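You operate a simulated robot arm through the tools that you are given. There is no shell and no other tool. Be economical: measure what you need, move in short steps, check, and stop when the job is done.

Carry out the task below with a simulated robot arm. There is one attempt and no reset: what you move stays moved.

TASK
Sand the red-striped inner tube's chalk-marked spot and brush glue on it.
Fine: Clamp the tube first. Use the black sanding block; block and brush lid go back.

Only the result counts: the job must be done as asked and must still hold three seconds after the hand-in. Knocking over, shifting, dropping, spilling or breaking anything else fails it. A push-on lid holds only when it is set on centred and level and pressed home; a screw cap is set on level and turned clockwise until tight.

THE ROBOT
A 6-joint arm with a two-finger parallel gripper, fixed in place. Base frame: the origin is at the foot of the arm, x ahead of it, y to its left, z up. Units: m, rad, N and s.
With the tool pointing down near the work surface it reaches from about 0.18 to 0.84 m from the base axis. Its first joint turns from -2.897 to 2.897 rad. Payload 3.91 kg.
Tool frame: the origin (TCP) lies between the finger pads and is the grasp point; the fingertips stand 0.03 m ahead of it; z points along the fingers, y is the line along which they close. The gripper opens to 0.11 m. The fingers are 0.02 m wide and 0.01 m thick; the gripper's body (0.048 by 0.112 m) begins 0.055 m behind the TCP.
Orientation is that of the tool frame in the base frame, as [roll, pitch, yaw] about the fixed x, y, z axes, in that order (R = Rz(yaw) Ry(pitch) Rx(roll)). With the fingers straight down and closing along the base's y, the tool's x points along the base's -x, its y along +y and its z along -z.

THE INTERFACE
- The arm moves only by the tool move_arm. Its arguments are lists of equal length, an entry for each row: "slide": the shift along the base's x, y, z in m, a list of three; "angular": the turn, a rotation vector about the base's x, y, z in degrees, a list of three. In form: {"slide": [[tx, ty, tz], ...], "angular": [[ax, ay, az], ...]}. A call has 1 to 10 rows; each row is the pose to reach, as a shift and turn from the pose commanded when the call began. "grip" is the closure, from 0 (fully open) to 1 (shut), set as the call begins (left out, the last holds). A row lasts 0.2 s, in which the tool goes at most 0.05 m and 0.15 rad; a call with a longer step from one row to the next is refused whole, and so is a gripper value outside its range. Where a pose cannot be reached the arm comes as near as it can. A force on the tool above 90 N (or 10 N above the force at the start of the call, whichever is more), or a blocked arm, ends the call early, and 0.2 s more pass. Each finger travels about 0.108 m/s and halts on what it meets, pressing with about 41 N; the grip force reading is that of the motor and also rises with nothing between the fingers. The clock runs only during rows and for 0.2 s after the last one: add rows that repeat a pose to give the fingers time. It gives the time, the measured TCP pose, the force on the tool (base axes), the opening and the grip force at its end, in the units of the frame above (readings bear some noise).
- Cameras (640 x 400 px; columns grow to the right, rows downward): "scene" is fixed at [0.3995, 0.6535, 1.5807]; the picture's right is [-0.66, 0.75, 0.00], its down [0.69, 0.60, -0.41] and it looks along [-0.31, -0.27, -0.91] (base axes); focal length 276 px, centre (320, 200). "wrist" rides on the gripper at [0.077, 0.007, -0.114] in the tool frame; the picture's right is [-0.09, 1.00, 0.00], its down [-0.80, -0.07, -0.59] and it looks along [-0.59, -0.05, 0.80] (tool axes); focal length 270 px, centre (320, 200). There is no depth. A picture from a camera that has moved, and an enlarged one, comes with that camera's place and axes in the base frame and with its lens.
- get_image(camera): a new picture of that camera. It takes no simulated time.
- slide_trunk(by): slides the trunk up (or, below 0, down) by that many m; the arm rides with it, the base frame stays. It gives what a move gives, with no picture.
- inspect(camera, box): a new picture of the part [left, top, right, bottom] of that camera's present view, enlarged. It takes no simulated time.
- sign_off(): hands the job in; it is judged then, once.

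Work in short steps. Places have to be worked out from the pictures, the camera data and where the tool is seen: move nearer, look again, correct. Check each grasp and each placing, and mend what went wrong. You have 120 turns and 68 pictures in all, those below and enlarged ones among them. Open the gripper and draw the arm clear of the work before you hand the job in, unless the task says otherwise.

The tools are called as name(argument=value, ...) on one line, values as JSON. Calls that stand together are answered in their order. move_arm: Moves the arm, as the interface text tells. Its arguments: {"type":"object","properties":{"slide":{"type":"array"},"angular":{"type":"array"},"grip":{"type":"number"}},"required":["slide","angular"]} The other tools are called the same way: slide_trunk (by) slides the trunk up or down; get_image (camera) takes a picture; inspect (camera, box) takes an enlarged picture of a part of a camera's view; sign_off () hands the job in.

At the start:

```text
time: 0.0
tcp_pos: [0.0469, 0.4304, 1.1621]
ee_rot: [3.141, 0.0, -3.14]
contact_force: [0.5, -0.1, -0.6]
width: 0.11
grasp_force: 0.0
trunk travel left (down, up): [-0.45, 0.09]
```

scene: 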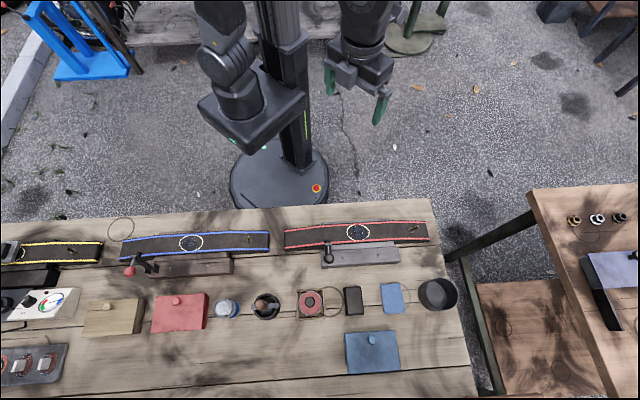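
wrist: 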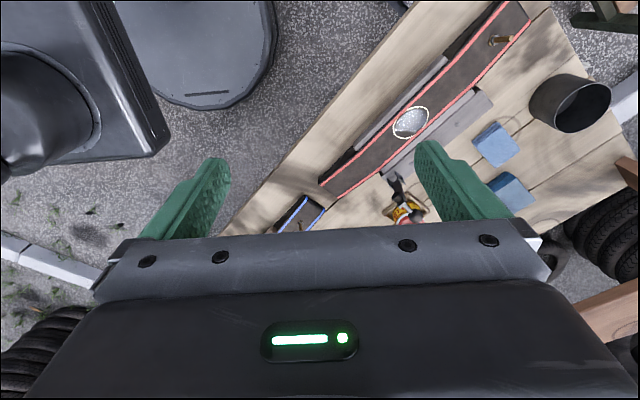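

I'll start by enlarging the work area in the scene camera to identify tubes, clamps, blocks and brush.

inspect(camera="scene", box=[270, 200, 470, 325])

inspect(camera="scene", box=[80, 220, 280, 345])

inspect(camera="scene", box=[220, 265, 460, 390])

```text
3.20 times, centred on (370, 262) of scene
camera zoom: at [0.3995, 0.6535, 1.5807], right [-0.66, 0.75, 0.0], down [0.69, 0.6, -0.41], along [-0.31, -0.27, -0.91], focal length 882 px, centre (160, 0)
```

zoom: 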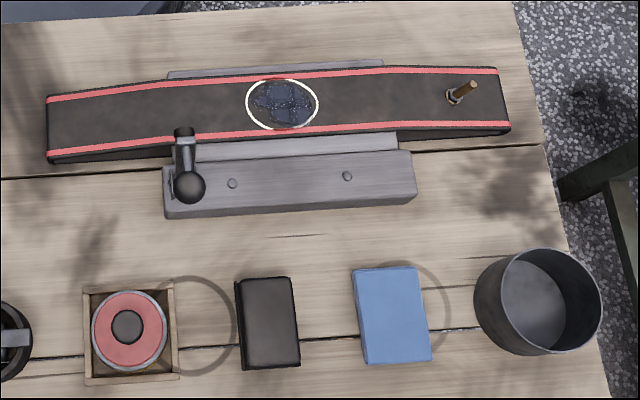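

```text
3.20 times, centred on (180, 282) of scene
camera zoom: at [0.3995, 0.6535, 1.5807], right [-0.66, 0.75, 0.0], down [0.69, 0.6, -0.41], along [-0.31, -0.27, -0.91], focal length 882 px, centre (768, -64)
```

zoom: 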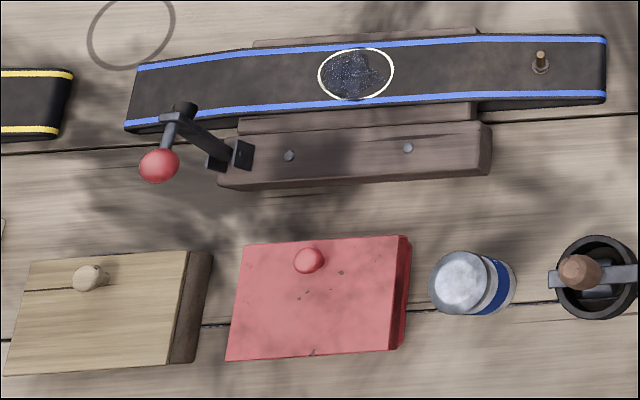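

```text
2.67 times, centred on (340, 328) of scene
camera zoom: at [0.3995, 0.6535, 1.5807], right [-0.66, 0.75, 0.0], down [0.69, 0.6, -0.41], along [-0.31, -0.27, -0.91], focal length 735 px, centre (267, -140)
```

zoom: 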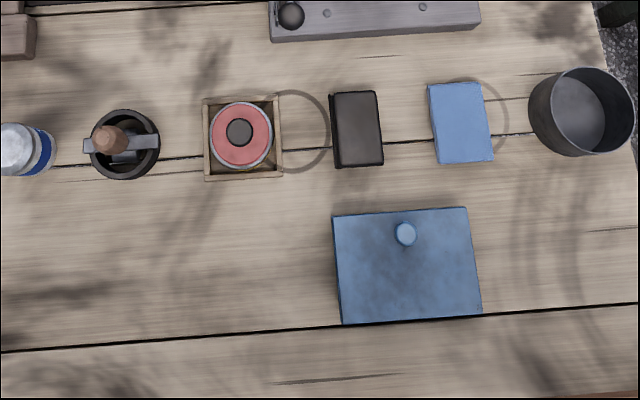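

The red tube has its chalk mark near (0.145, 0.577). I'll turn the tool to match the table's axes (+41.4° yaw) and move above the work for a wrist view.

move_arm(slide=[[0.015, 0.01, 0], [0.03, 0.02, 0], [0.045, 0.03, 0], [0.06, 0.04, -0.02], [0.073, 0.05, -0.04], [0.073, 0.05, -0.06]], angular=[[0, 0, 8], [0, 0, 16], [0, 0, 24], [0, 0, 32], [0, 0, 40], [0, 0, 41.4]], grip=0)

get_image(camera="wrist")

```text
time: 1.4
tcp_pos: [0.1194, 0.4792, 1.1018]
ee_rot: [3.141, -0.001, -2.418]
contact_force: [-0.4, 0.4, 0.0]
width: 0.1102
grasp_force: 0.0
trunk travel left (down, up): [-0.45, 0.09]
```

```text
62 pictures are left
camera wrist: at [0.056, 0.4352, 1.2165], right [-0.59, 0.8, 0.0], down [0.65, 0.48, 0.59], along [0.48, 0.35, -0.8], focal length 270 px, centre (320, 200)
```

wrist: 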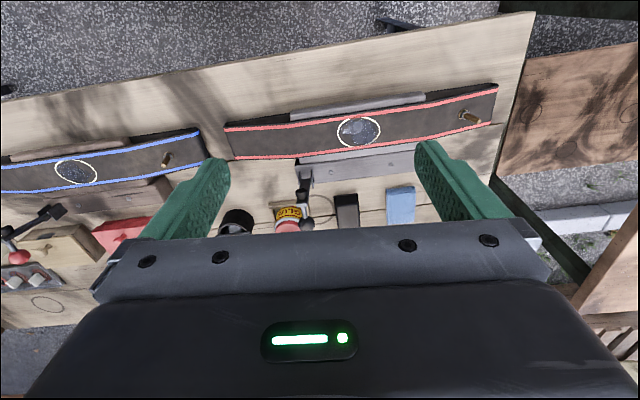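

The "GLUE" tin with red lid is next to the black block, and the clamp lever sits between. I'll move out above these for a clearer look.

move_arm(slide=[[0.03, 0.025, 0], [0.06, 0.05, 0], [0.09, 0.075, -0.02], [0.12, 0.1, -0.04], [0.15, 0.12, -0.05]], angular=[[0, 0, 0], [0, 0, 0], [0, 0, 0], [0, 0, 0], [0, 0, 0]])

get_image(camera="wrist")

inspect(camera="wrist", box=[200, 0, 440, 150])

```text
time: 2.6
tcp_pos: [0.2714, 0.6002, 1.0496]
ee_rot: [3.14, 0.0, -2.418]
contact_force: [-0.5, -0.2, -0.1]
width: 0.1101
grasp_force: 0.0
trunk travel left (down, up): [-0.45, 0.09]
```

```text
61 pictures are left
camera wrist: at [0.2074, 0.5559, 1.1649], right [-0.59, 0.81, 0.0], down [0.65, 0.48, 0.59], along [0.48, 0.35, -0.8], focal length 270 px, centre (320, 200)
```

wrist: 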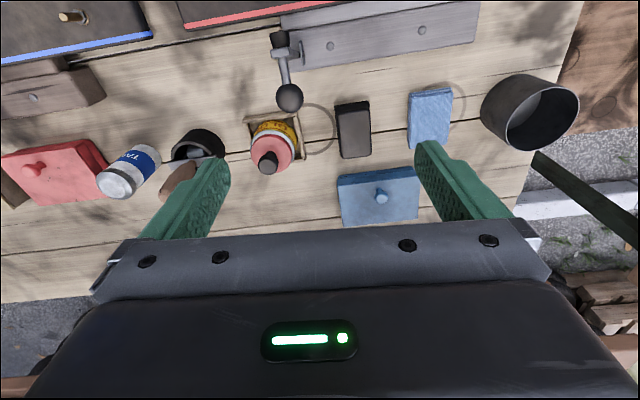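

```text
2.67 times, centred on (320, 75) of wrist
camera zoom: at [0.2074, 0.5559, 1.1649], right [-0.59, 0.81, 0.0], down [0.65, 0.48, 0.59], along [0.48, 0.35, -0.8], focal length 721 px, centre (320, 533)
```

zoom: 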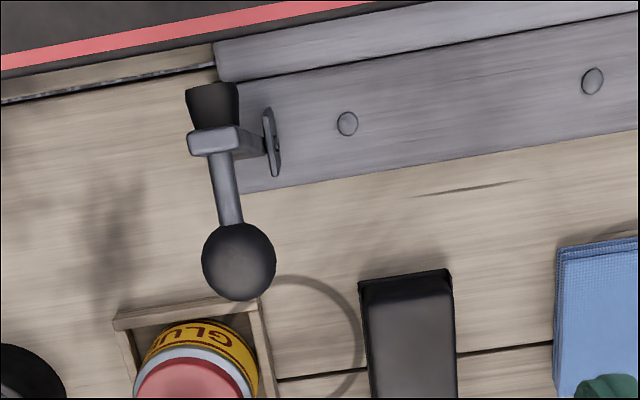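

inspect(camera="scene", box=[300, 225, 364, 265])

inspect(camera="scene", box=[110, 240, 190, 290])

inspect(camera="wrist", box=[160, 80, 400, 230])

```text
10.00 times, centred on (332, 245) of scene
camera zoom: at [0.3995, 0.6535, 1.5807], right [-0.66, 0.75, 0.0], down [0.69, 0.6, -0.41], along [-0.31, -0.27, -0.91], focal length 2755 px, centre (200, -250)
```

zoom: 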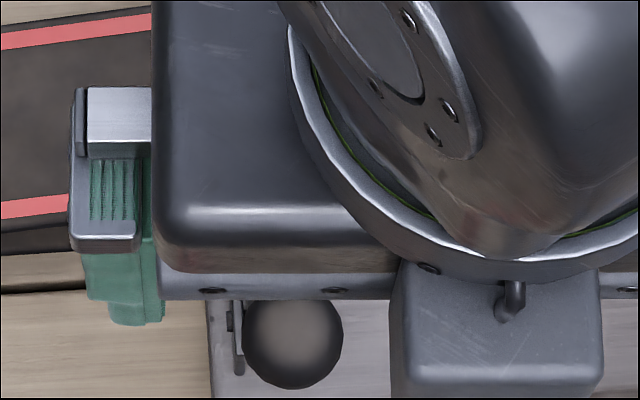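

```text
8.00 times, centred on (150, 265) of scene
camera zoom: at [0.3995, 0.6535, 1.5807], right [-0.66, 0.75, 0.0], down [0.69, 0.6, -0.41], along [-0.31, -0.27, -0.91], focal length 2204 px, centre (1680, -320)
```

zoom: 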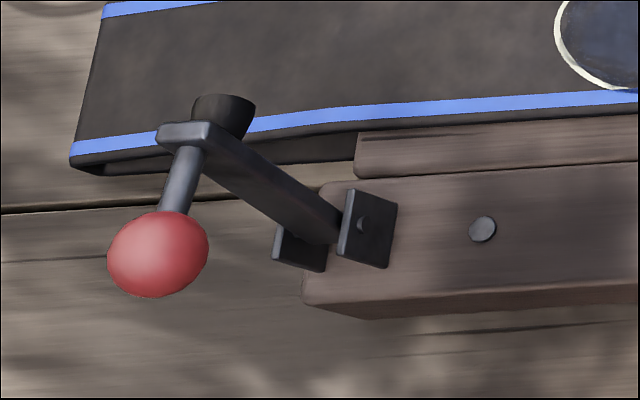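

```text
2.67 times, centred on (280, 155) of wrist
camera zoom: at [0.2074, 0.5559, 1.1649], right [-0.59, 0.81, 0.0], down [0.65, 0.48, 0.59], along [0.48, 0.35, -0.8], focal length 721 px, centre (427, 320)
```

zoom: 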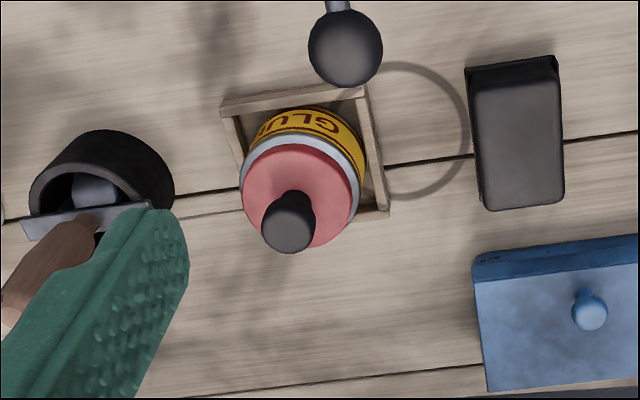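

The clamp's arm stands upright (open) with its pivot near d≈0.566, z≈0.833 and ball at (0.278, 0.575, 0.927); it must swing about 90° onto the tube. I'll descend around the ball with fingers open.

move_arm(slide=[[0.0066, -0.0252, 0], [0.0066, -0.0252, -0.035], [0.0066, -0.0252, -0.07], [0.0066, -0.0252, -0.105], [0.0066, -0.0252, -0.105]], angular=[[0, 0, 0], [0, 0, 0], [0, 0, 0], [0, 0, 0], [0, 0, 0]])

get_image(camera="wrist")

```text
time: 3.8
tcp_pos: [0.2769, 0.5753, 0.9468]
ee_rot: [3.141, 0.0, -2.419]
contact_force: [0.0, -0.1, 0.2]
width: 0.1098
grasp_force: 0.0
trunk travel left (down, up): [-0.45, 0.09]
```

```text
56 pictures are left
camera wrist: at [0.2136, 0.5314, 1.0612], right [-0.59, 0.81, 0.0], down [0.65, 0.48, 0.59], along [0.48, 0.35, -0.8], focal length 270 px, centre (320, 200)
```

wrist: 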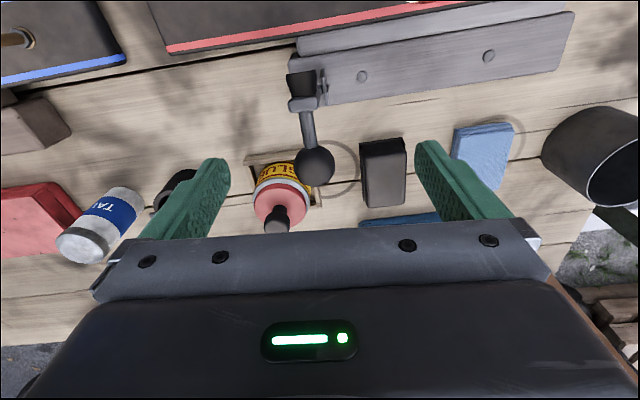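

The ball appears right between the fingers. Closing the gripper on it.

move_arm(slide=[[0, 0, 0], [0, 0, 0], [0, 0, 0], [0, 0, 0]], angular=[[0, 0, 0], [0, 0, 0], [0, 0, 0], [0, 0, 0]], grip=1)

```text
time: 4.8
tcp_pos: [0.2791, 0.5727, 0.9472]
ee_rot: [-3.14, -0.002, -2.423]
contact_force: [14.9, -16.7, -2.9]
width: 0.0242
grasp_force: 45.2
trunk travel left (down, up): [-0.45, 0.09]
```

The ball (24 mm) is gripped. I'll swing it along the arc about the pivot to about 45° and check forces.

move_arm(slide=[[0.002, -0.0025, 0], [-0.0073, -0.0107, 0.002], [-0.0168, -0.019, 0.0025], [-0.0262, -0.0273, 0.0012], [-0.0354, -0.0354, -0.0016], [-0.0527, -0.0506, -0.012]], angular=[[0, 0, 0], [0, 0, 0], [0, 0, 0], [0, 0, 0], [0, 0, 0], [0, 0, 0]])

get_image(camera="wrist")

```text
time: 6.2
tcp_pos: [0.221, 0.5263, 0.9337]
ee_rot: [3.138, -0.002, -2.417]
contact_force: [-7.6, 1.8, 5.4]
width: 0.0
grasp_force: 37.4
trunk travel left (down, up): [-0.45, 0.09]
```

```text
55 pictures are left
camera wrist: at [0.1572, 0.4805, 1.0493], right [-0.59, 0.8, 0.0], down [0.65, 0.48, 0.59], along [0.48, 0.35, -0.8], focal length 270 px, centre (320, 200)
```

wrist: 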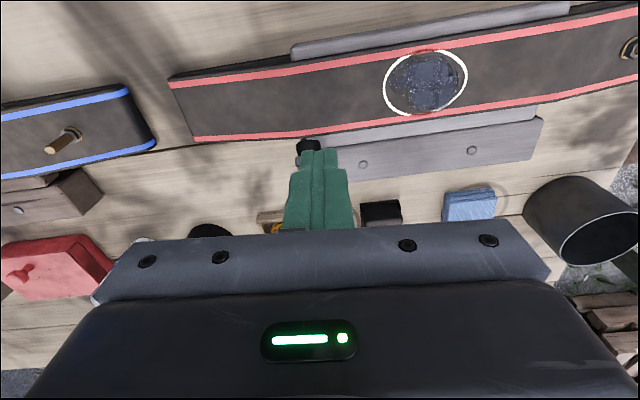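

The ball slipped out of the fingers (width 0). I'll lift straight up and look where the arm stands.

move_arm(slide=[[0, 0, 0.02], [0, 0, 0.05], [0, 0, 0.09], [0.015, 0.0132, 0.1], [0.03, 0.0264, 0.1]], angular=[[0, 0, 0], [0, 0, 0], [0, 0, 0], [0, 0, 0], [0, 0, 0]])

get_image(camera="wrist")

get_image(camera="scene")

```text
time: 7.4
tcp_pos: [0.2537, 0.5532, 1.0346]
ee_rot: [3.141, 0.0, -2.419]
contact_force: [-0.2, 0.0, 0.4]
width: 0.0
grasp_force: 37.6
trunk travel left (down, up): [-0.45, 0.09]
```

```text
54 pictures are left
camera wrist: at [0.1908, 0.5075, 1.1495], right [-0.59, 0.81, 0.0], down [0.65, 0.48, 0.59], along [0.48, 0.35, -0.8], focal length 270 px, centre (320, 200)
```

wrist: 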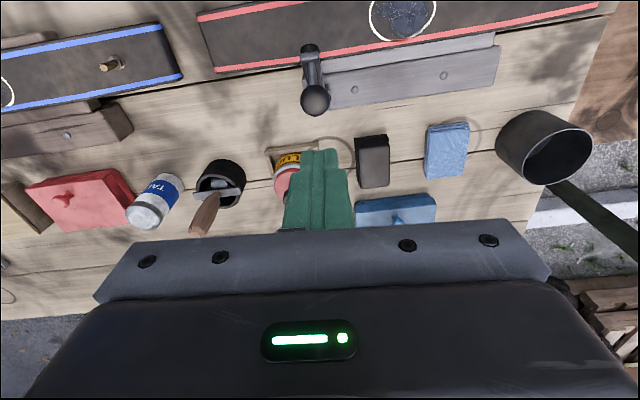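

```text
53 pictures are left
```

scene: 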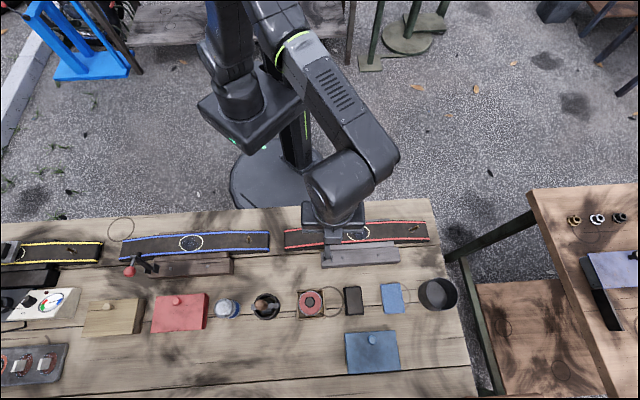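

The clamp arm now leans at about 30° and stayed there. I'll go behind the ball with closed fingers and push it further over toward the tube.

move_arm(slide=[[0.0237, 0.0163, 0], [0.0237, 0.0163, -0.045], [0.0237, 0.0163, -0.092], [0.0072, 0.0018, -0.092], [-0.0014, -0.0058, -0.096], [-0.0101, -0.0134, -0.1], [-0.018, -0.021, -0.108], [-0.0266, -0.0279, -0.116]], angular=[[0, 0, 0], [0, 0, 0], [0, 0, 0], [0, 0, 0], [0, 0, 0], [0, 0, 0], [0, 0, 0], [0, 0, 0]], grip=1)

get_image(camera="wrist")

```text
time: 9.2
tcp_pos: [0.2267, 0.5226, 0.9185]
ee_rot: [3.141, 0.0, -2.418]
contact_force: [0.2, -0.9, -0.3]
width: 0.0
grasp_force: 37.3
trunk travel left (down, up): [-0.45, 0.09]
```

```text
52 pictures are left
camera wrist: at [0.1641, 0.4782, 1.0339], right [-0.59, 0.81, 0.0], down [0.65, 0.48, 0.59], along [0.48, 0.35, -0.8], focal length 270 px, centre (320, 200)
```

wrist: 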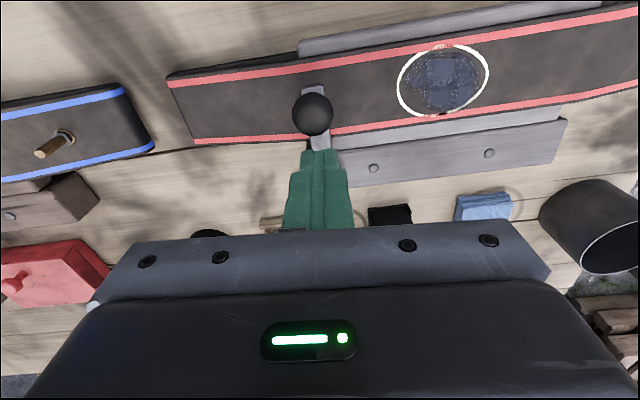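

The arm has swung over the tube (about 65–70°). I'll raise slightly, go above the ball and press it down in small steps.

move_arm(slide=[[0, 0, 0.025], [0, 0, 0.045], [-0.0225, -0.0198, 0.045], [-0.0235, -0.0207, 0.025], [-0.025, -0.022, 0.015], [-0.0275, -0.0242, 0.006], [-0.03, -0.0264, -0.002], [-0.031, -0.0273, -0.008]], angular=[[0, 0, 0], [0, 0, 0], [0, 0, 0], [0, 0, 0], [0, 0, 0], [0, 0, 0], [0, 0, 0], [0, 0, 0]])

get_image(camera="wrist")

```text
time: 11.0
tcp_pos: [0.1957, 0.4924, 0.9121]
ee_rot: [-3.141, 0.0, -2.419]
contact_force: [-10.8, -7.8, 13.5]
width: 0.0
grasp_force: 37.5
trunk travel left (down, up): [-0.45, 0.09]
```

```text
51 pictures are left
camera wrist: at [0.1312, 0.449, 1.0266], right [-0.59, 0.81, 0.0], down [0.65, 0.48, 0.59], along [0.48, 0.35, -0.8], focal length 270 px, centre (320, 200)
```

wrist: 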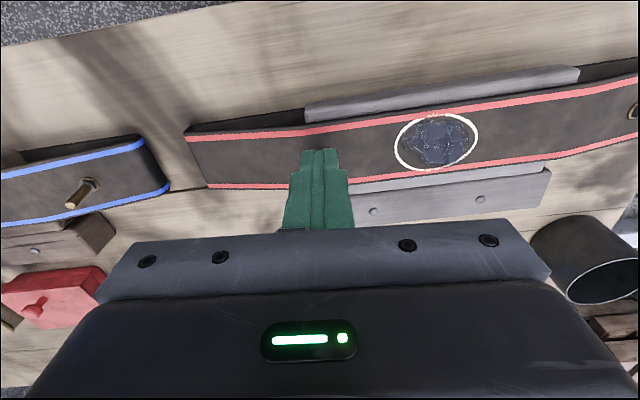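

Contact force shows the tip sliding off the ball's robot side. I'll lift and look at the clamp again.

move_arm(slide=[[0, 0, 0.03], [0, 0, 0.07], [0.02, 0.0176, 0.11], [0.05, 0.044, 0.11], [0.08, 0.0704, 0.11]], angular=[[0, 0, 0], [0, 0, 0], [0, 0, 0], [0, 0, 0], [0, 0, 0]])

inspect(camera="wrist", box=[200, 0, 440, 150])

inspect(camera="scene", box=[270, 210, 430, 310])

```text
time: 12.2
tcp_pos: [0.2763, 0.5674, 1.0191]
ee_rot: [-3.141, -0.001, -2.418]
contact_force: [-0.3, 0.2, 0.7]
width: 0.0003
grasp_force: 37.6
trunk travel left (down, up): [-0.45, 0.09]
```

```text
2.67 times, centred on (320, 75) of wrist
camera zoom: at [0.2139, 0.5223, 1.1343], right [-0.59, 0.81, 0.0], down [0.65, 0.48, 0.59], along [0.48, 0.35, -0.8], focal length 721 px, centre (320, 533)
```

zoom: 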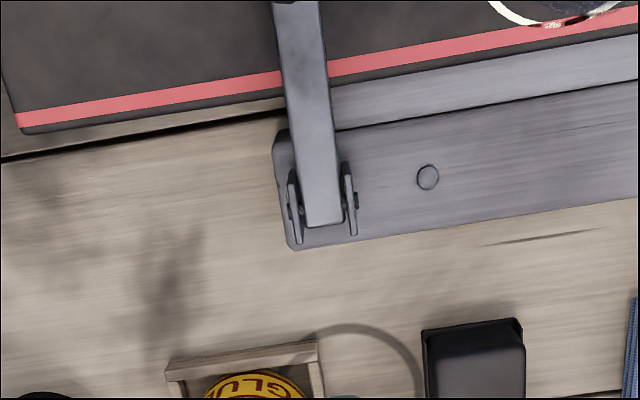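

```text
4.00 times, centred on (350, 260) of scene
camera zoom: at [0.3995, 0.6535, 1.5807], right [-0.66, 0.75, 0.0], down [0.69, 0.6, -0.41], along [-0.31, -0.27, -0.91], focal length 1102 px, centre (200, -40)
```

zoom: 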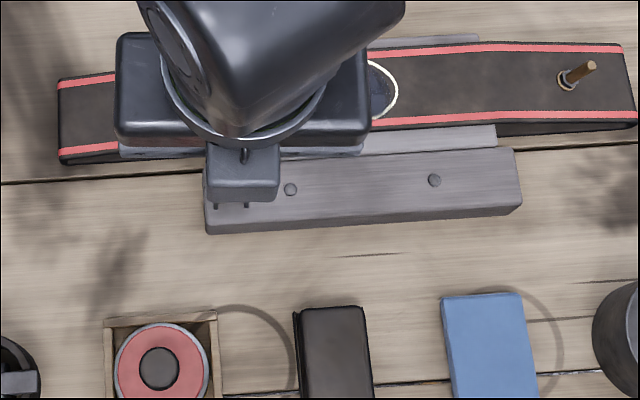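

The arm lies over the tube now. I'll back off toward the robot to view the ball and pad end.

move_arm(slide=[[-0.03, -0.0264, 0], [-0.06, -0.0528, 0], [-0.08, -0.0704, 0.02]], angular=[[0, 0, 0], [0, 0, 0], [0, 0, 0]])

inspect(camera="wrist", box=[200, 20, 440, 170])

```text
time: 13.0
tcp_pos: [0.195, 0.495, 1.0399]
ee_rot: [3.139, 0.0, -2.419]
contact_force: [-0.2, 0.0, -0.6]
width: 0.0002
grasp_force: 38.1
trunk travel left (down, up): [-0.45, 0.09]
```

```text
2.67 times, centred on (320, 95) of wrist
camera zoom: at [0.1321, 0.4507, 1.155], right [-0.59, 0.81, 0.0], down [0.65, 0.48, 0.59], along [0.48, 0.35, -0.8], focal length 721 px, centre (320, 480)
```

zoom: 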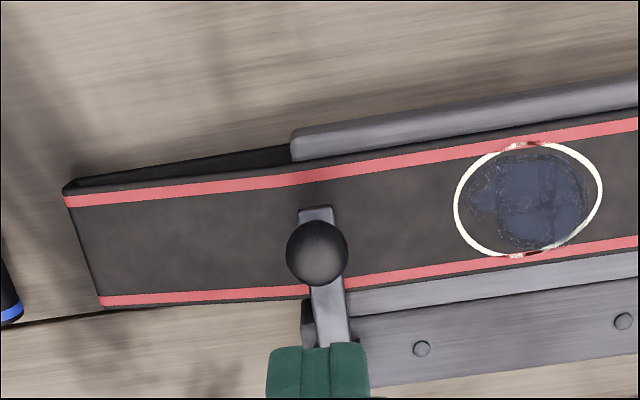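

The arm looks horizontal with the pad on the tube; ball centre ≈ (0.212, 0.507, 0.873). I'll press once more, centred on the ball top, to make sure it's home.

move_arm(slide=[[0.0167, 0.0122, -0.04], [0.0167, 0.0122, -0.08], [0.0167, 0.0122, -0.115], [0.0167, 0.0122, -0.122], [0.0167, 0.0122, -0.126], [0.0167, 0.0122, -0.13], [0.0167, 0.0122, -0.13]], angular=[[0, 0, 0], [0, 0, 0], [0, 0, 0], [0, 0, 0], [0, 0, 0], [0, 0, 0], [0, 0, 0]])

```text
time: 14.6
tcp_pos: [0.2117, 0.5061, 0.9174]
ee_rot: [3.135, 0.013, -2.418]
contact_force: [1.4, 2.1, 68.0]
width: 0.0
grasp_force: 38.0
trunk travel left (down, up): [-0.45, 0.09]
```

It resists 68 N without moving: the clamp is home. Now I lift and move over the black sanding block, opening the gripper.

move_arm(slide=[[0, 0, 0.04], [0, 0, 0.08], [0.02, 0.045, 0.09], [0.045, 0.085, 0.09], [0.07, 0.125, 0.09], [0.085, 0.16, 0.09], [0.095, 0.185, 0.09]], angular=[[0, 0, 0], [0, 0, 0], [0, 0, 0], [0, 0, 0], [0, 0, 0], [0, 0, 0], [0, 0, 0]], grip=0)

get_image(camera="wrist")

inspect(camera="wrist", box=[200, 50, 440, 200])

```text
refused: row 3 steps farther than a row can; nothing moved
```

```text
47 pictures are left
camera wrist: at [0.1488, 0.4611, 1.0315], right [-0.59, 0.8, 0.01], down [0.64, 0.47, 0.6], along [0.48, 0.36, -0.8], focal length 270 px, centre (320, 200)
```

wrist: 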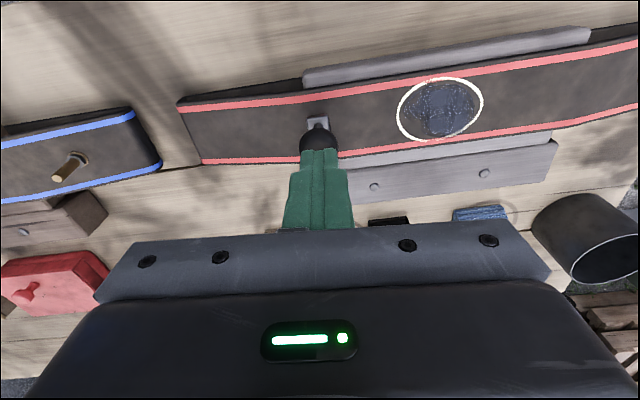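

```text
2.67 times, centred on (320, 125) of wrist
camera zoom: at [0.1488, 0.4611, 1.0315], right [-0.59, 0.8, 0.01], down [0.64, 0.47, 0.6], along [0.48, 0.36, -0.8], focal length 721 px, centre (320, 400)
```

zoom: 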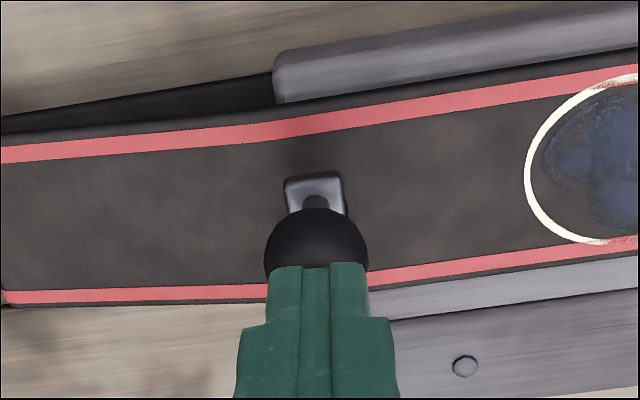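

The row step was a bit too long; repeating in smaller steps (without wasting pictures).

move_arm(slide=[[0, 0, 0.045], [0, 0, 0.09], [0.02, 0.04, 0.09], [0.04, 0.08, 0.09], [0.06, 0.12, 0.09], [0.08, 0.155, 0.09], [0.095, 0.185, 0.09]], angular=[[0, 0, 0], [0, 0, 0], [0, 0, 0], [0, 0, 0], [0, 0, 0], [0, 0, 0], [0, 0, 0]], grip=0)

inspect(camera="wrist", box=[200, 60, 440, 210])

```text
time: 16.2
tcp_pos: [0.3092, 0.694, 0.9991]
ee_rot: [-3.141, -0.001, -2.419]
contact_force: [0.2, -0.7, -0.2]
width: 0.1101
grasp_force: 0.1
trunk travel left (down, up): [-0.45, 0.09]
```

```text
2.67 times, centred on (320, 135) of wrist
camera zoom: at [0.2456, 0.6487, 1.1149], right [-0.59, 0.81, 0.0], down [0.65, 0.48, 0.59], along [0.48, 0.35, -0.8], focal length 721 px, centre (320, 373)
```

zoom: 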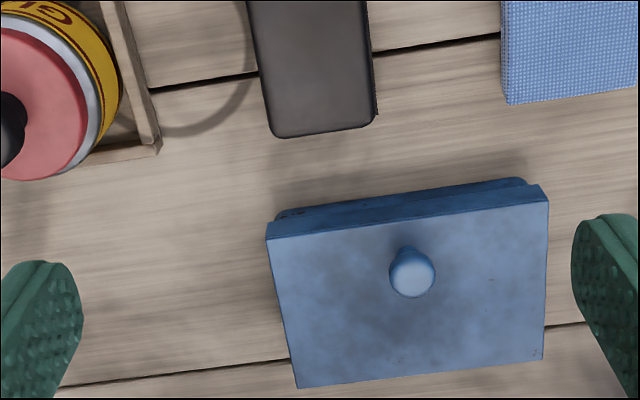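

Block centre computed ≈ (0.299, 0.682), top ≈0.818; table axes sit at 45°. I'll rotate +3.6°, narrow the opening to ~0.08, and descend to just above the block.

move_arm(slide=[[-0.01, -0.012, 0], [-0.01, -0.012, -0.04], [-0.01, -0.012, -0.08], [-0.01, -0.012, -0.12], [-0.01, -0.012, -0.125]], angular=[[0, 0, 3.6], [0, 0, 3.6], [0, 0, 3.6], [0, 0, 3.6], [0, 0, 3.6]], grip=0.27)

get_image(camera="wrist")

get_image(camera="scene")

```text
time: 17.4
tcp_pos: [0.2981, 0.6809, 0.8751]
ee_rot: [-3.141, 0.0, -2.357]
contact_force: [-0.6, 0.0, -0.6]
width: 0.0801
grasp_force: 0.0
trunk travel left (down, up): [-0.45, 0.09]
```

```text
44 pictures are left
camera wrist: at [0.2376, 0.6326, 0.9896], right [-0.64, 0.77, 0.0], down [0.62, 0.52, 0.59], along [0.46, 0.38, -0.8], focal length 270 px, centre (320, 200)
```

wrist: 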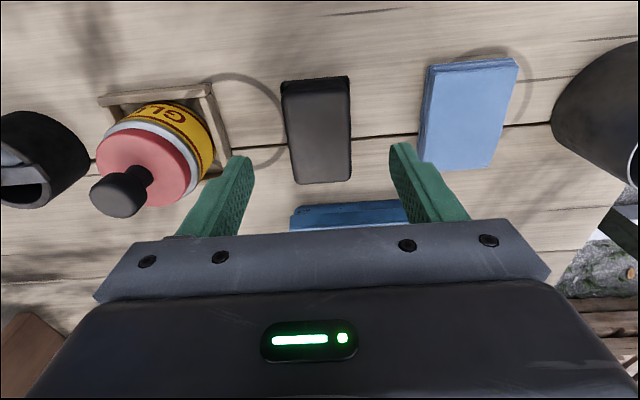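

```text
43 pictures are left
```

scene: 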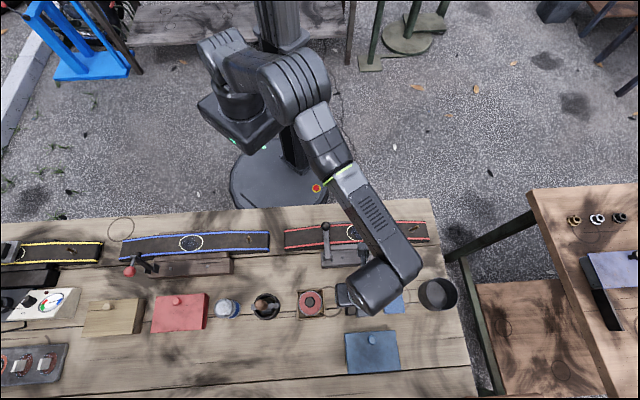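

Block is well centred between fingers. Descending to tip height ~0.797 and closing.

move_arm(slide=[[-0.004, -0.003, -0.025], [-0.004, -0.003, -0.048], [-0.004, -0.003, -0.048]], angular=[[0, 0, 0], [0, 0, 0], [0, 0, 0]])

move_arm(slide=[[0, 0, 0], [0, 0, 0], [0, 0, 0]], angular=[[0, 0, 0], [0, 0, 0], [0, 0, 0]], grip=1)

get_image(camera="wrist")

```text
time: 18.2
tcp_pos: [0.2934, 0.6777, 0.8282]
ee_rot: [3.141, 0.001, -2.357]
contact_force: [-0.3, 0.6, -0.1]
width: 0.0805
grasp_force: 0.2
trunk travel left (down, up): [-0.45, 0.09]
```

```text
time: 19.0
tcp_pos: [0.2935, 0.6772, 0.8271]
ee_rot: [3.141, 0.0, -2.356]
contact_force: [0.0, -1.1, -0.3]
width: 0.0459
grasp_force: 40.7
trunk travel left (down, up): [-0.45, 0.09]
```

```text
42 pictures are left
camera wrist: at [0.2338, 0.6295, 0.942], right [-0.64, 0.77, 0.0], down [0.62, 0.52, 0.59], along [0.46, 0.38, -0.8], focal length 270 px, centre (320, 200)
```

wrist: 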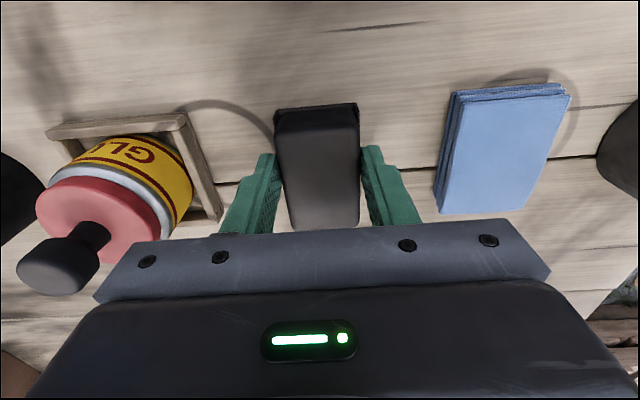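

Grip is secure at 46 mm (home TCP 0.2935, 0.6772, 0.8271). Spot triangulates to (0.149, 0.578, z≈0.826). Lifting and moving above it.

move_arm(slide=[[0, 0, 0.03], [0, 0, 0.07], [0, 0, 0.11], [-0.036, -0.025, 0.11], [-0.072, -0.05, 0.11], [-0.108, -0.075, 0.11], [-0.1445, -0.0992, 0.11], [-0.1445, -0.0992, 0.085], [-0.1445, -0.0992, 0.07]], angular=[[0, 0, 0], [0, 0, 0], [0, 0, 0], [0, 0, 0], [0, 0, 0], [0, 0, 0], [0, 0, 0], [0, 0, 0], [0, 0, 0]])

get_image(camera="wrist")

inspect(camera="scene", box=[280, 190, 440, 290])

```text
time: 21.0
tcp_pos: [0.1502, 0.5775, 0.8968]
ee_rot: [3.141, 0.001, -2.357]
contact_force: [-0.2, 1.2, -0.5]
width: 0.0458
grasp_force: 41.1
trunk travel left (down, up): [-0.45, 0.09]
```

```text
41 pictures are left
camera wrist: at [0.0898, 0.5305, 1.012], right [-0.64, 0.77, 0.0], down [0.62, 0.52, 0.59], along [0.46, 0.38, -0.8], focal length 270 px, centre (320, 200)
```

wrist: 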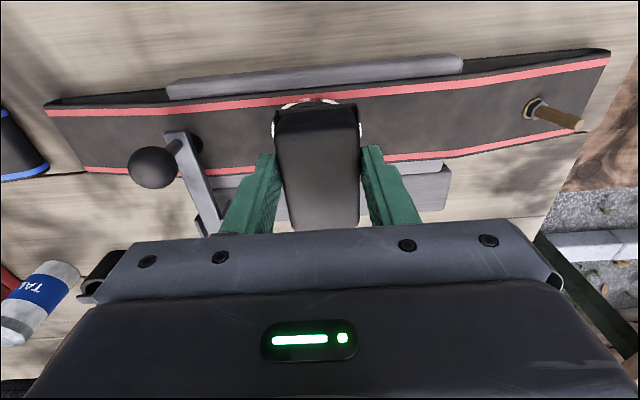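

```text
4.00 times, centred on (360, 240) of scene
camera zoom: at [0.3995, 0.6535, 1.5807], right [-0.66, 0.75, 0.0], down [0.69, 0.6, -0.41], along [-0.31, -0.27, -0.91], focal length 1102 px, centre (160, 40)
```

zoom: 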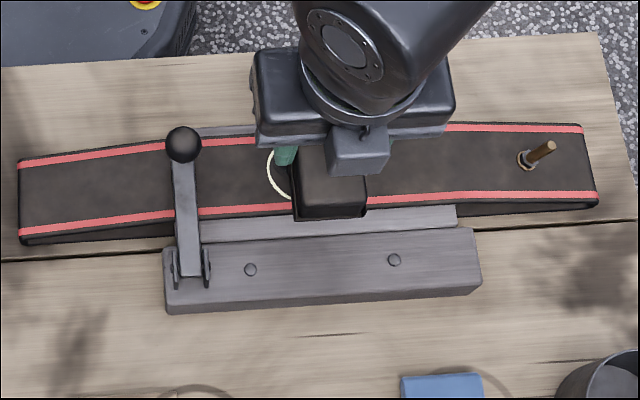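

The spot is directly under the block. Descending slowly until contact.

move_arm(slide=[[0, 0, -0.01], [0, 0, -0.016], [0, 0, -0.02], [0, 0, -0.023], [0, 0, -0.025]], angular=[[0, 0, 0], [0, 0, 0], [0, 0, 0], [0, 0, 0], [0, 0, 0]])

```text
time: 22.2
tcp_pos: [0.1488, 0.5784, 0.8739]
ee_rot: [3.141, 0.0, -2.356]
contact_force: [-0.6, -0.3, 0.5]
width: 0.046
grasp_force: 40.9
trunk travel left (down, up): [-0.45, 0.09]
```

No contact yet at 0.874; continue down in 2 mm steps.

move_arm(slide=[[0, 0, -0.002], [0, 0, -0.004]], angular=[[0, 0, 0], [0, 0, 0]])

```text
time: 22.8
tcp_pos: [0.1494, 0.5769, 0.8731]
ee_rot: [3.138, 0.006, -2.355]
contact_force: [0.6, -0.9, 27.3]
width: 0.0458
grasp_force: 41.2
trunk travel left (down, up): [-0.45, 0.09]
```

Contact at 27 N. Easing 1 mm and stroking back and forth along the tube.

move_arm(slide=[[0, 0, 0.001], [-0.0106, 0.0106, 0.001], [-0.0177, 0.0177, 0.001], [-0.006, 0.006, 0.001], [0.0064, -0.0064, 0.001], [0.0177, -0.0177, 0.001], [0.006, -0.006, 0.001], [-0.006, 0.006, 0.001], [-0.0177, 0.0177, 0.001], [-0.006, 0.006, 0.001]], angular=[[0, 0, 0], [0, 0, 0], [0, 0, 0], [0, 0, 0], [0, 0, 0], [0, 0, 0], [0, 0, 0], [0, 0, 0], [0, 0, 0], [0, 0, 0]])

move_arm(slide=[[0.012, -0.012, 0], [0.0237, -0.0237, 0], [0.012, -0.012, 0], [0, 0, 0], [-0.0117, 0.0117, 0], [0, 0, 0], [0.012, -0.012, 0], [0.0237, -0.0237, 0], [0.012, -0.012, 0], [0.006, -0.006, 0]], angular=[[0, 0, 0], [0, 0, 0], [0, 0, 0], [0, 0, 0], [0, 0, 0], [0, 0, 0], [0, 0, 0], [0, 0, 0], [0, 0, 0], [0, 0, 0]])

get_image(camera="wrist")

```text
time: 25.0
tcp_pos: [0.1409, 0.5856, 0.8708]
ee_rot: [3.137, 0.001, -2.356]
contact_force: [-10.4, 6.9, 17.8]
width: 0.0459
grasp_force: 41.1
trunk travel left (down, up): [-0.45, 0.09]
```

```text
time: 27.2
tcp_pos: [0.1505, 0.5769, 0.8696]
ee_rot: [-3.14, 0.001, -2.355]
contact_force: [9.7, -8.4, 14.7]
width: 0.046
grasp_force: 41.2
trunk travel left (down, up): [-0.45, 0.09]
```

```text
39 pictures are left
camera wrist: at [0.0901, 0.5286, 0.9853], right [-0.64, 0.77, 0.0], down [0.62, 0.52, 0.59], along [0.46, 0.38, -0.8], focal length 270 px, centre (320, 200)
```

wrist: 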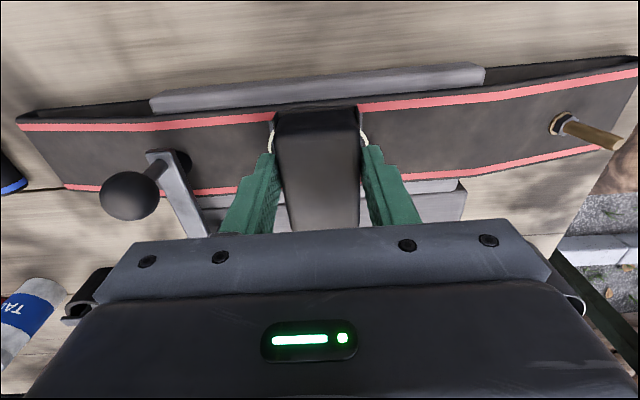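

Strokes done with ~15–18 N normal force and friction. Lift and shift outward to look at the spot and the grip.

move_arm(slide=[[0, 0, 0.03], [0, 0, 0.07], [0.02, 0.02, 0.08], [0.05, 0.04, 0.08], [0.08, 0.06, 0.08]], angular=[[0, 0, 0], [0, 0, 0], [0, 0, 0], [0, 0, 0], [0, 0, 0]])

get_image(camera="wrist")

inspect(camera="wrist", box=[240, 0, 400, 100])

```text
time: 28.4
tcp_pos: [0.2299, 0.6401, 0.9484]
ee_rot: [-3.141, -0.001, -2.358]
contact_force: [0.4, 0.6, -0.6]
width: 0.046
grasp_force: 40.4
trunk travel left (down, up): [-0.45, 0.09]
```

```text
38 pictures are left
camera wrist: at [0.1697, 0.5908, 1.0636], right [-0.64, 0.77, 0.0], down [0.62, 0.52, 0.59], along [0.46, 0.38, -0.8], focal length 270 px, centre (320, 200)
```

wrist: 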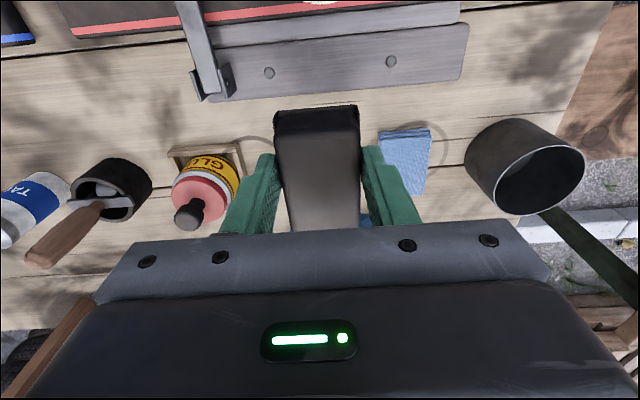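

```text
4.00 times, centred on (320, 50) of wrist
camera zoom: at [0.1697, 0.5908, 1.0636], right [-0.64, 0.77, 0.0], down [0.62, 0.52, 0.59], along [0.46, 0.38, -0.8], focal length 1081 px, centre (320, 800)
```

zoom: 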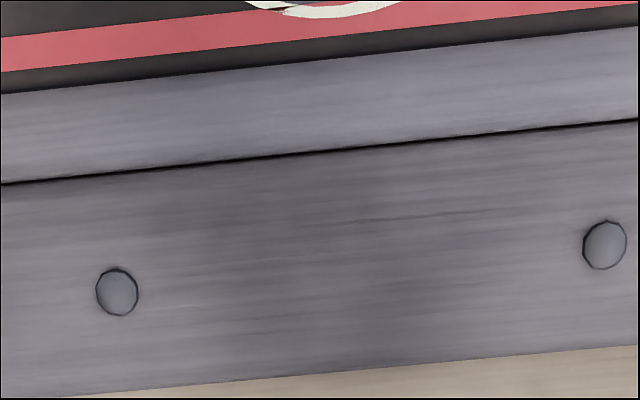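

Too far outward; backing 4.5 cm to see the spot.

move_arm(slide=[[-0.025, -0.02, 0.02], [-0.025, -0.02, 0.05]], angular=[[0, 0, 0], [0, 0, 0]])

inspect(camera="wrist", box=[240, 0, 400, 100])

```text
time: 29.0
tcp_pos: [0.2041, 0.6188, 1.0016]
ee_rot: [-3.141, 0.0, -2.357]
contact_force: [-0.1, -0.6, 0.0]
width: 0.0461
grasp_force: 41.3
trunk travel left (down, up): [-0.45, 0.09]
```

```text
4.00 times, centred on (320, 50) of wrist
camera zoom: at [0.1438, 0.5705, 1.1151], right [-0.64, 0.77, 0.0], down [0.62, 0.52, 0.59], along [0.46, 0.38, -0.8], focal length 1081 px, centre (320, 800)
```

zoom: 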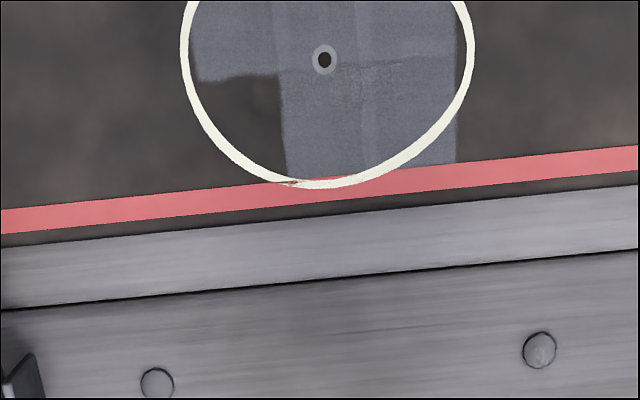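

The sanding shows as lighter patches; the lower-left of the oval is not yet sanded. Let me see the rest of it.

move_arm(slide=[[-0.02, -0.02, 0.02], [-0.02, -0.02, 0.04]], angular=[[0, 0, 0], [0, 0, 0]])

inspect(camera="wrist", box=[240, 0, 400, 100])

```text
time: 29.6
tcp_pos: [0.1847, 0.5988, 1.0417]
ee_rot: [-3.141, -0.001, -2.356]
contact_force: [0.5, -0.1, -0.8]
width: 0.0462
grasp_force: 40.8
trunk travel left (down, up): [-0.45, 0.09]
```

```text
4.00 times, centred on (320, 50) of wrist
camera zoom: at [0.1241, 0.55, 1.1551], right [-0.64, 0.77, 0.0], down [0.62, 0.52, 0.59], along [0.46, 0.38, -0.8], focal length 1081 px, centre (320, 800)
```

zoom: 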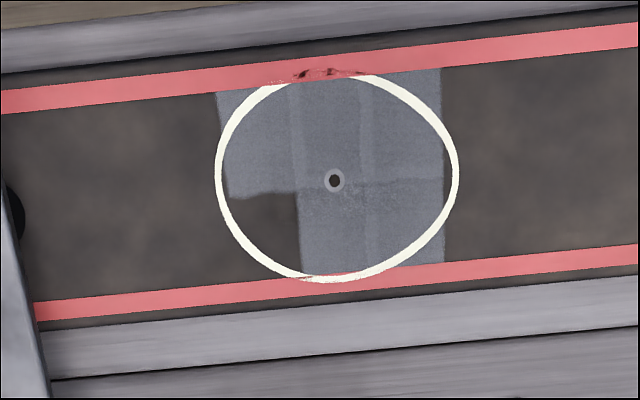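

Only the lower-left patch (toward clamp, outer side) and a sliver at the right remain. I'll press again offset toward the clamp and outward.

move_arm(slide=[[-0.0164, -0.0272, -0.03], [-0.0164, -0.0272, -0.075], [-0.0164, -0.0272, -0.12], [-0.0164, -0.0272, -0.155], [-0.0164, -0.0272, -0.168], [-0.0164, -0.0272, -0.172], [-0.0164, -0.0272, -0.174]], angular=[[0, 0, 0], [0, 0, 0], [0, 0, 0], [0, 0, 0], [0, 0, 0], [0, 0, 0], [0, 0, 0]])

```text
time: 31.2
tcp_pos: [0.1682, 0.5712, 0.8699]
ee_rot: [3.137, 0.005, -2.357]
contact_force: [0.4, -0.6, 30.8]
width: 0.046
grasp_force: 40.7
trunk travel left (down, up): [-0.45, 0.09]
```

Contact at 30 N; stroking around this area, then sweeping across to the right side.

move_arm(slide=[[0, 0, 0.001], [0.007, -0.007, 0.001], [0, 0, 0.001], [-0.007, 0.007, 0.001], [0, 0, 0.001], [0.005, 0.005, 0.001], [-0.005, -0.005, 0.001], [0.005, -0.005, 0.001], [0.009, -0.001, 0.001], [0, 0, 0.001]], angular=[[0, 0, 0], [0, 0, 0], [0, 0, 0], [0, 0, 0], [0, 0, 0], [0, 0, 0], [0, 0, 0], [0, 0, 0], [0, 0, 0], [0, 0, 0]])

move_arm(slide=[[-0.01, 0.01, 0], [-0.02, 0.02, 0], [-0.029, 0.029, 0], [-0.02, 0.02, 0], [-0.025, 0.015, 0], [-0.034, 0.024, 0], [-0.025, 0.025, 0], [-0.015, 0.015, 0], [-0.005, 0.005, 0], [0, 0, 0]], angular=[[0, 0, 0], [0, 0, 0], [0, 0, 0], [0, 0, 0], [0, 0, 0], [0, 0, 0], [0, 0, 0], [0, 0, 0], [0, 0, 0], [0, 0, 0]])

move_arm(slide=[[0, 0, 0.04], [0, 0, 0.085], [0.0, 0.01, 0.13], [0.016, 0.027, 0.172]], angular=[[0, 0, 0], [0, 0, 0], [0, 0, 0], [0, 0, 0]])

inspect(camera="wrist", box=[240, 0, 400, 100])

```text
time: 33.4
tcp_pos: [0.1709, 0.5687, 0.8667]
ee_rot: [3.141, 0.004, -2.356]
contact_force: [11.3, -5.6, 17.9]
width: 0.0459
grasp_force: 41.1
trunk travel left (down, up): [-0.45, 0.09]
```

```text
time: 35.6
tcp_pos: [0.1656, 0.5733, 0.8674]
ee_rot: [-3.141, 0.002, -2.354]
contact_force: [-5.7, 6.0, 10.8]
width: 0.0459
grasp_force: 41.3
trunk travel left (down, up): [-0.45, 0.09]
```

```text
time: 36.6
tcp_pos: [0.1835, 0.5991, 1.0391]
ee_rot: [3.141, 0.001, -2.357]
contact_force: [0.0, -0.1, -2.3]
width: 0.0461
grasp_force: 41.4
trunk travel left (down, up): [-0.45, 0.09]
```

```text
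4.00 times, centred on (320, 50) of wrist
camera zoom: at [0.1235, 0.5507, 1.1532], right [-0.64, 0.77, 0.0], down [0.62, 0.52, 0.59], along [0.46, 0.38, -0.8], focal length 1081 px, centre (320, 800)
```

zoom: 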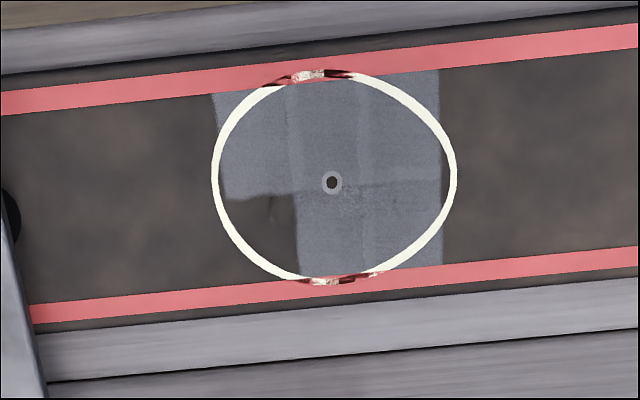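

The same lower-left cell remains unsanded, suggesting the block corner there is slightly lifted. I'll press with a slight (≈2°) tilt loading that corner and stroke over it.

move_arm(slide=[[-0.0265, -0.0191, -0.03], [-0.0265, -0.0191, -0.075], [-0.0265, -0.0191, -0.12], [-0.0265, -0.0191, -0.155], [-0.0265, -0.0191, -0.165], [-0.0265, -0.0191, -0.169]], angular=[[0, 2.1, 0], [0, 2.1, 0], [0, 2.1, 0], [0, 2.1, 0], [0, 2.1, 0], [0, 2.1, 0]])

```text
time: 38.0
tcp_pos: [0.1567, 0.5786, 0.8704]
ee_rot: [3.116, -0.028, -2.355]
contact_force: [0.4, -0.8, -1.7]
width: 0.0459
grasp_force: 40.9
trunk travel left (down, up): [-0.45, 0.09]
```

move_arm(slide=[[0, 0, -0.002], [0, 0, -0.004]], angular=[[0, 0, 0], [0, 0, 0]])

```text
time: 38.6
tcp_pos: [0.157, 0.5798, 0.8679]
ee_rot: [3.114, -0.024, -2.356]
contact_force: [-0.3, -0.6, 15.2]
width: 0.0461
grasp_force: 41.2
trunk travel left (down, up): [-0.45, 0.09]
```

15 N contact with the tilted corner. Stroking across.

move_arm(slide=[[-0.007, 0.007, -0.001], [-0.014, 0.014, -0.001], [-0.007, 0.007, -0.001], [0, 0, -0.001], [0.008, -0.008, -0.001], [0, 0, -0.001], [-0.007, 0.007, -0.001], [-0.014, 0.014, -0.001], [-0.005, 0.005, -0.001], [0.004, -0.004, -0.001]], angular=[[0, 0, 0], [0, 0, 0], [0, 0, 0], [0, 0, 0], [0, 0, 0], [0, 0, 0], [0, 0, 0], [0, 0, 0], [0, 0, 0], [0, 0, 0]])

move_arm(slide=[[0, 0, 0], [0.006, 0.006, 0], [0, 0, 0], [-0.005, -0.005, 0], [0.004, 0.004, 0], [-0.007, 0.007, 0], [0.003, -0.003, 0]], angular=[[0, 0, 0], [0, 0, 0], [0, 0, 0], [0, 0, 0], [0, 0, 0], [0, 0, 0], [0, 0, 0]])

move_arm(slide=[[0, 0, 0.04], [0, 0, 0.085], [0.01, 0.008, 0.13], [0.0265, 0.0191, 0.172]], angular=[[0, 0, 0], [0, 0, 0], [0, -1, 0], [0, -2.1, 0]])

inspect(camera="wrist", box=[240, 0, 400, 100])

```text
time: 40.8
tcp_pos: [0.1603, 0.5751, 0.8662]
ee_rot: [3.114, -0.022, -2.355]
contact_force: [-11.6, 10.1, 27.9]
width: 0.0461
grasp_force: 40.9
trunk travel left (down, up): [-0.45, 0.09]
```

```text
time: 42.4
tcp_pos: [0.1596, 0.575, 0.8655]
ee_rot: [3.11, -0.02, -2.352]
contact_force: [-10.7, 16.7, 24.1]
width: 0.0463
grasp_force: 41.0
trunk travel left (down, up): [-0.45, 0.09]
```

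```text
time: 43.4
tcp_pos: [0.1898, 0.5912, 1.0353]
ee_rot: [3.141, 0.002, -2.356]
contact_force: [-0.4, 0.0, -0.4]
width: 0.0461
grasp_force: 40.8
trunk travel left (down, up): [-0.45, 0.09]
```

```text
4.00 times, centred on (320, 50) of wrist
camera zoom: at [0.1304, 0.5425, 1.151], right [-0.64, 0.77, 0.0], down [0.62, 0.52, 0.59], along [0.46, 0.38, -0.8], focal length 1081 px, centre (320, 800)
```

zoom: 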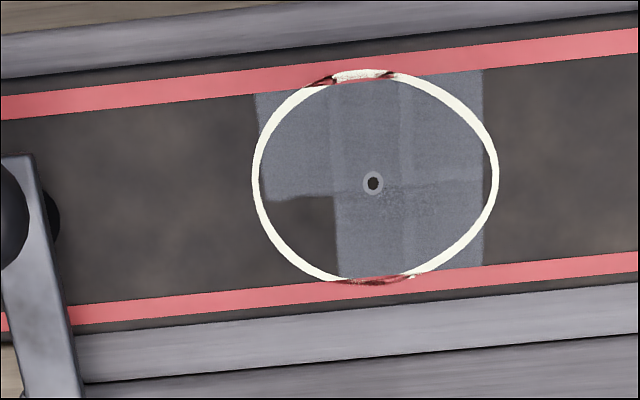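

That cell still isn't sanded; forces were perhaps too high or centre offset insufficient. I'll centre the block on that cell (s −0.02, d +0.012) and use lighter ~12–15 N strokes.

move_arm(slide=[[-0.0152, -0.0197, -0.03], [-0.0152, -0.0197, -0.075], [-0.0152, -0.0197, -0.12], [-0.0152, -0.0197, -0.155], [-0.0152, -0.0197, -0.164], [-0.0152, -0.0197, -0.1665]], angular=[[0, 0, 0], [0, 0, 0], [0, 0, 0], [0, 0, 0], [0, 0, 0], [0, 0, 0]])

```text
time: 44.8
tcp_pos: [0.1761, 0.5719, 0.8695]
ee_rot: [3.141, 0.001, -2.355]
contact_force: [0.0, -0.2, -0.9]
width: 0.0464
grasp_force: 41.1
trunk travel left (down, up): [-0.45, 0.09]
```

move_arm(slide=[[0, 0, -0.0015], [0, 0, -0.003]], angular=[[0, 0, 0], [0, 0, 0]])

```text
time: 45.4
tcp_pos: [0.1759, 0.5714, 0.8672]
ee_rot: [3.141, 0.001, -2.357]
contact_force: [-0.1, 0.3, -0.6]
width: 0.0462
grasp_force: 40.9
trunk travel left (down, up): [-0.45, 0.09]
```

move_arm(slide=[[0, 0, -0.0015], [0, 0, -0.003]], angular=[[0, 0, 0], [0, 0, 0]])

```text
time: 46.0
tcp_pos: [0.1767, 0.5717, 0.8649]
ee_rot: [3.141, 0.004, -2.357]
contact_force: [0.9, -0.2, 16.0]
width: 0.0459
grasp_force: 41.0
trunk travel left (down, up): [-0.45, 0.09]
```

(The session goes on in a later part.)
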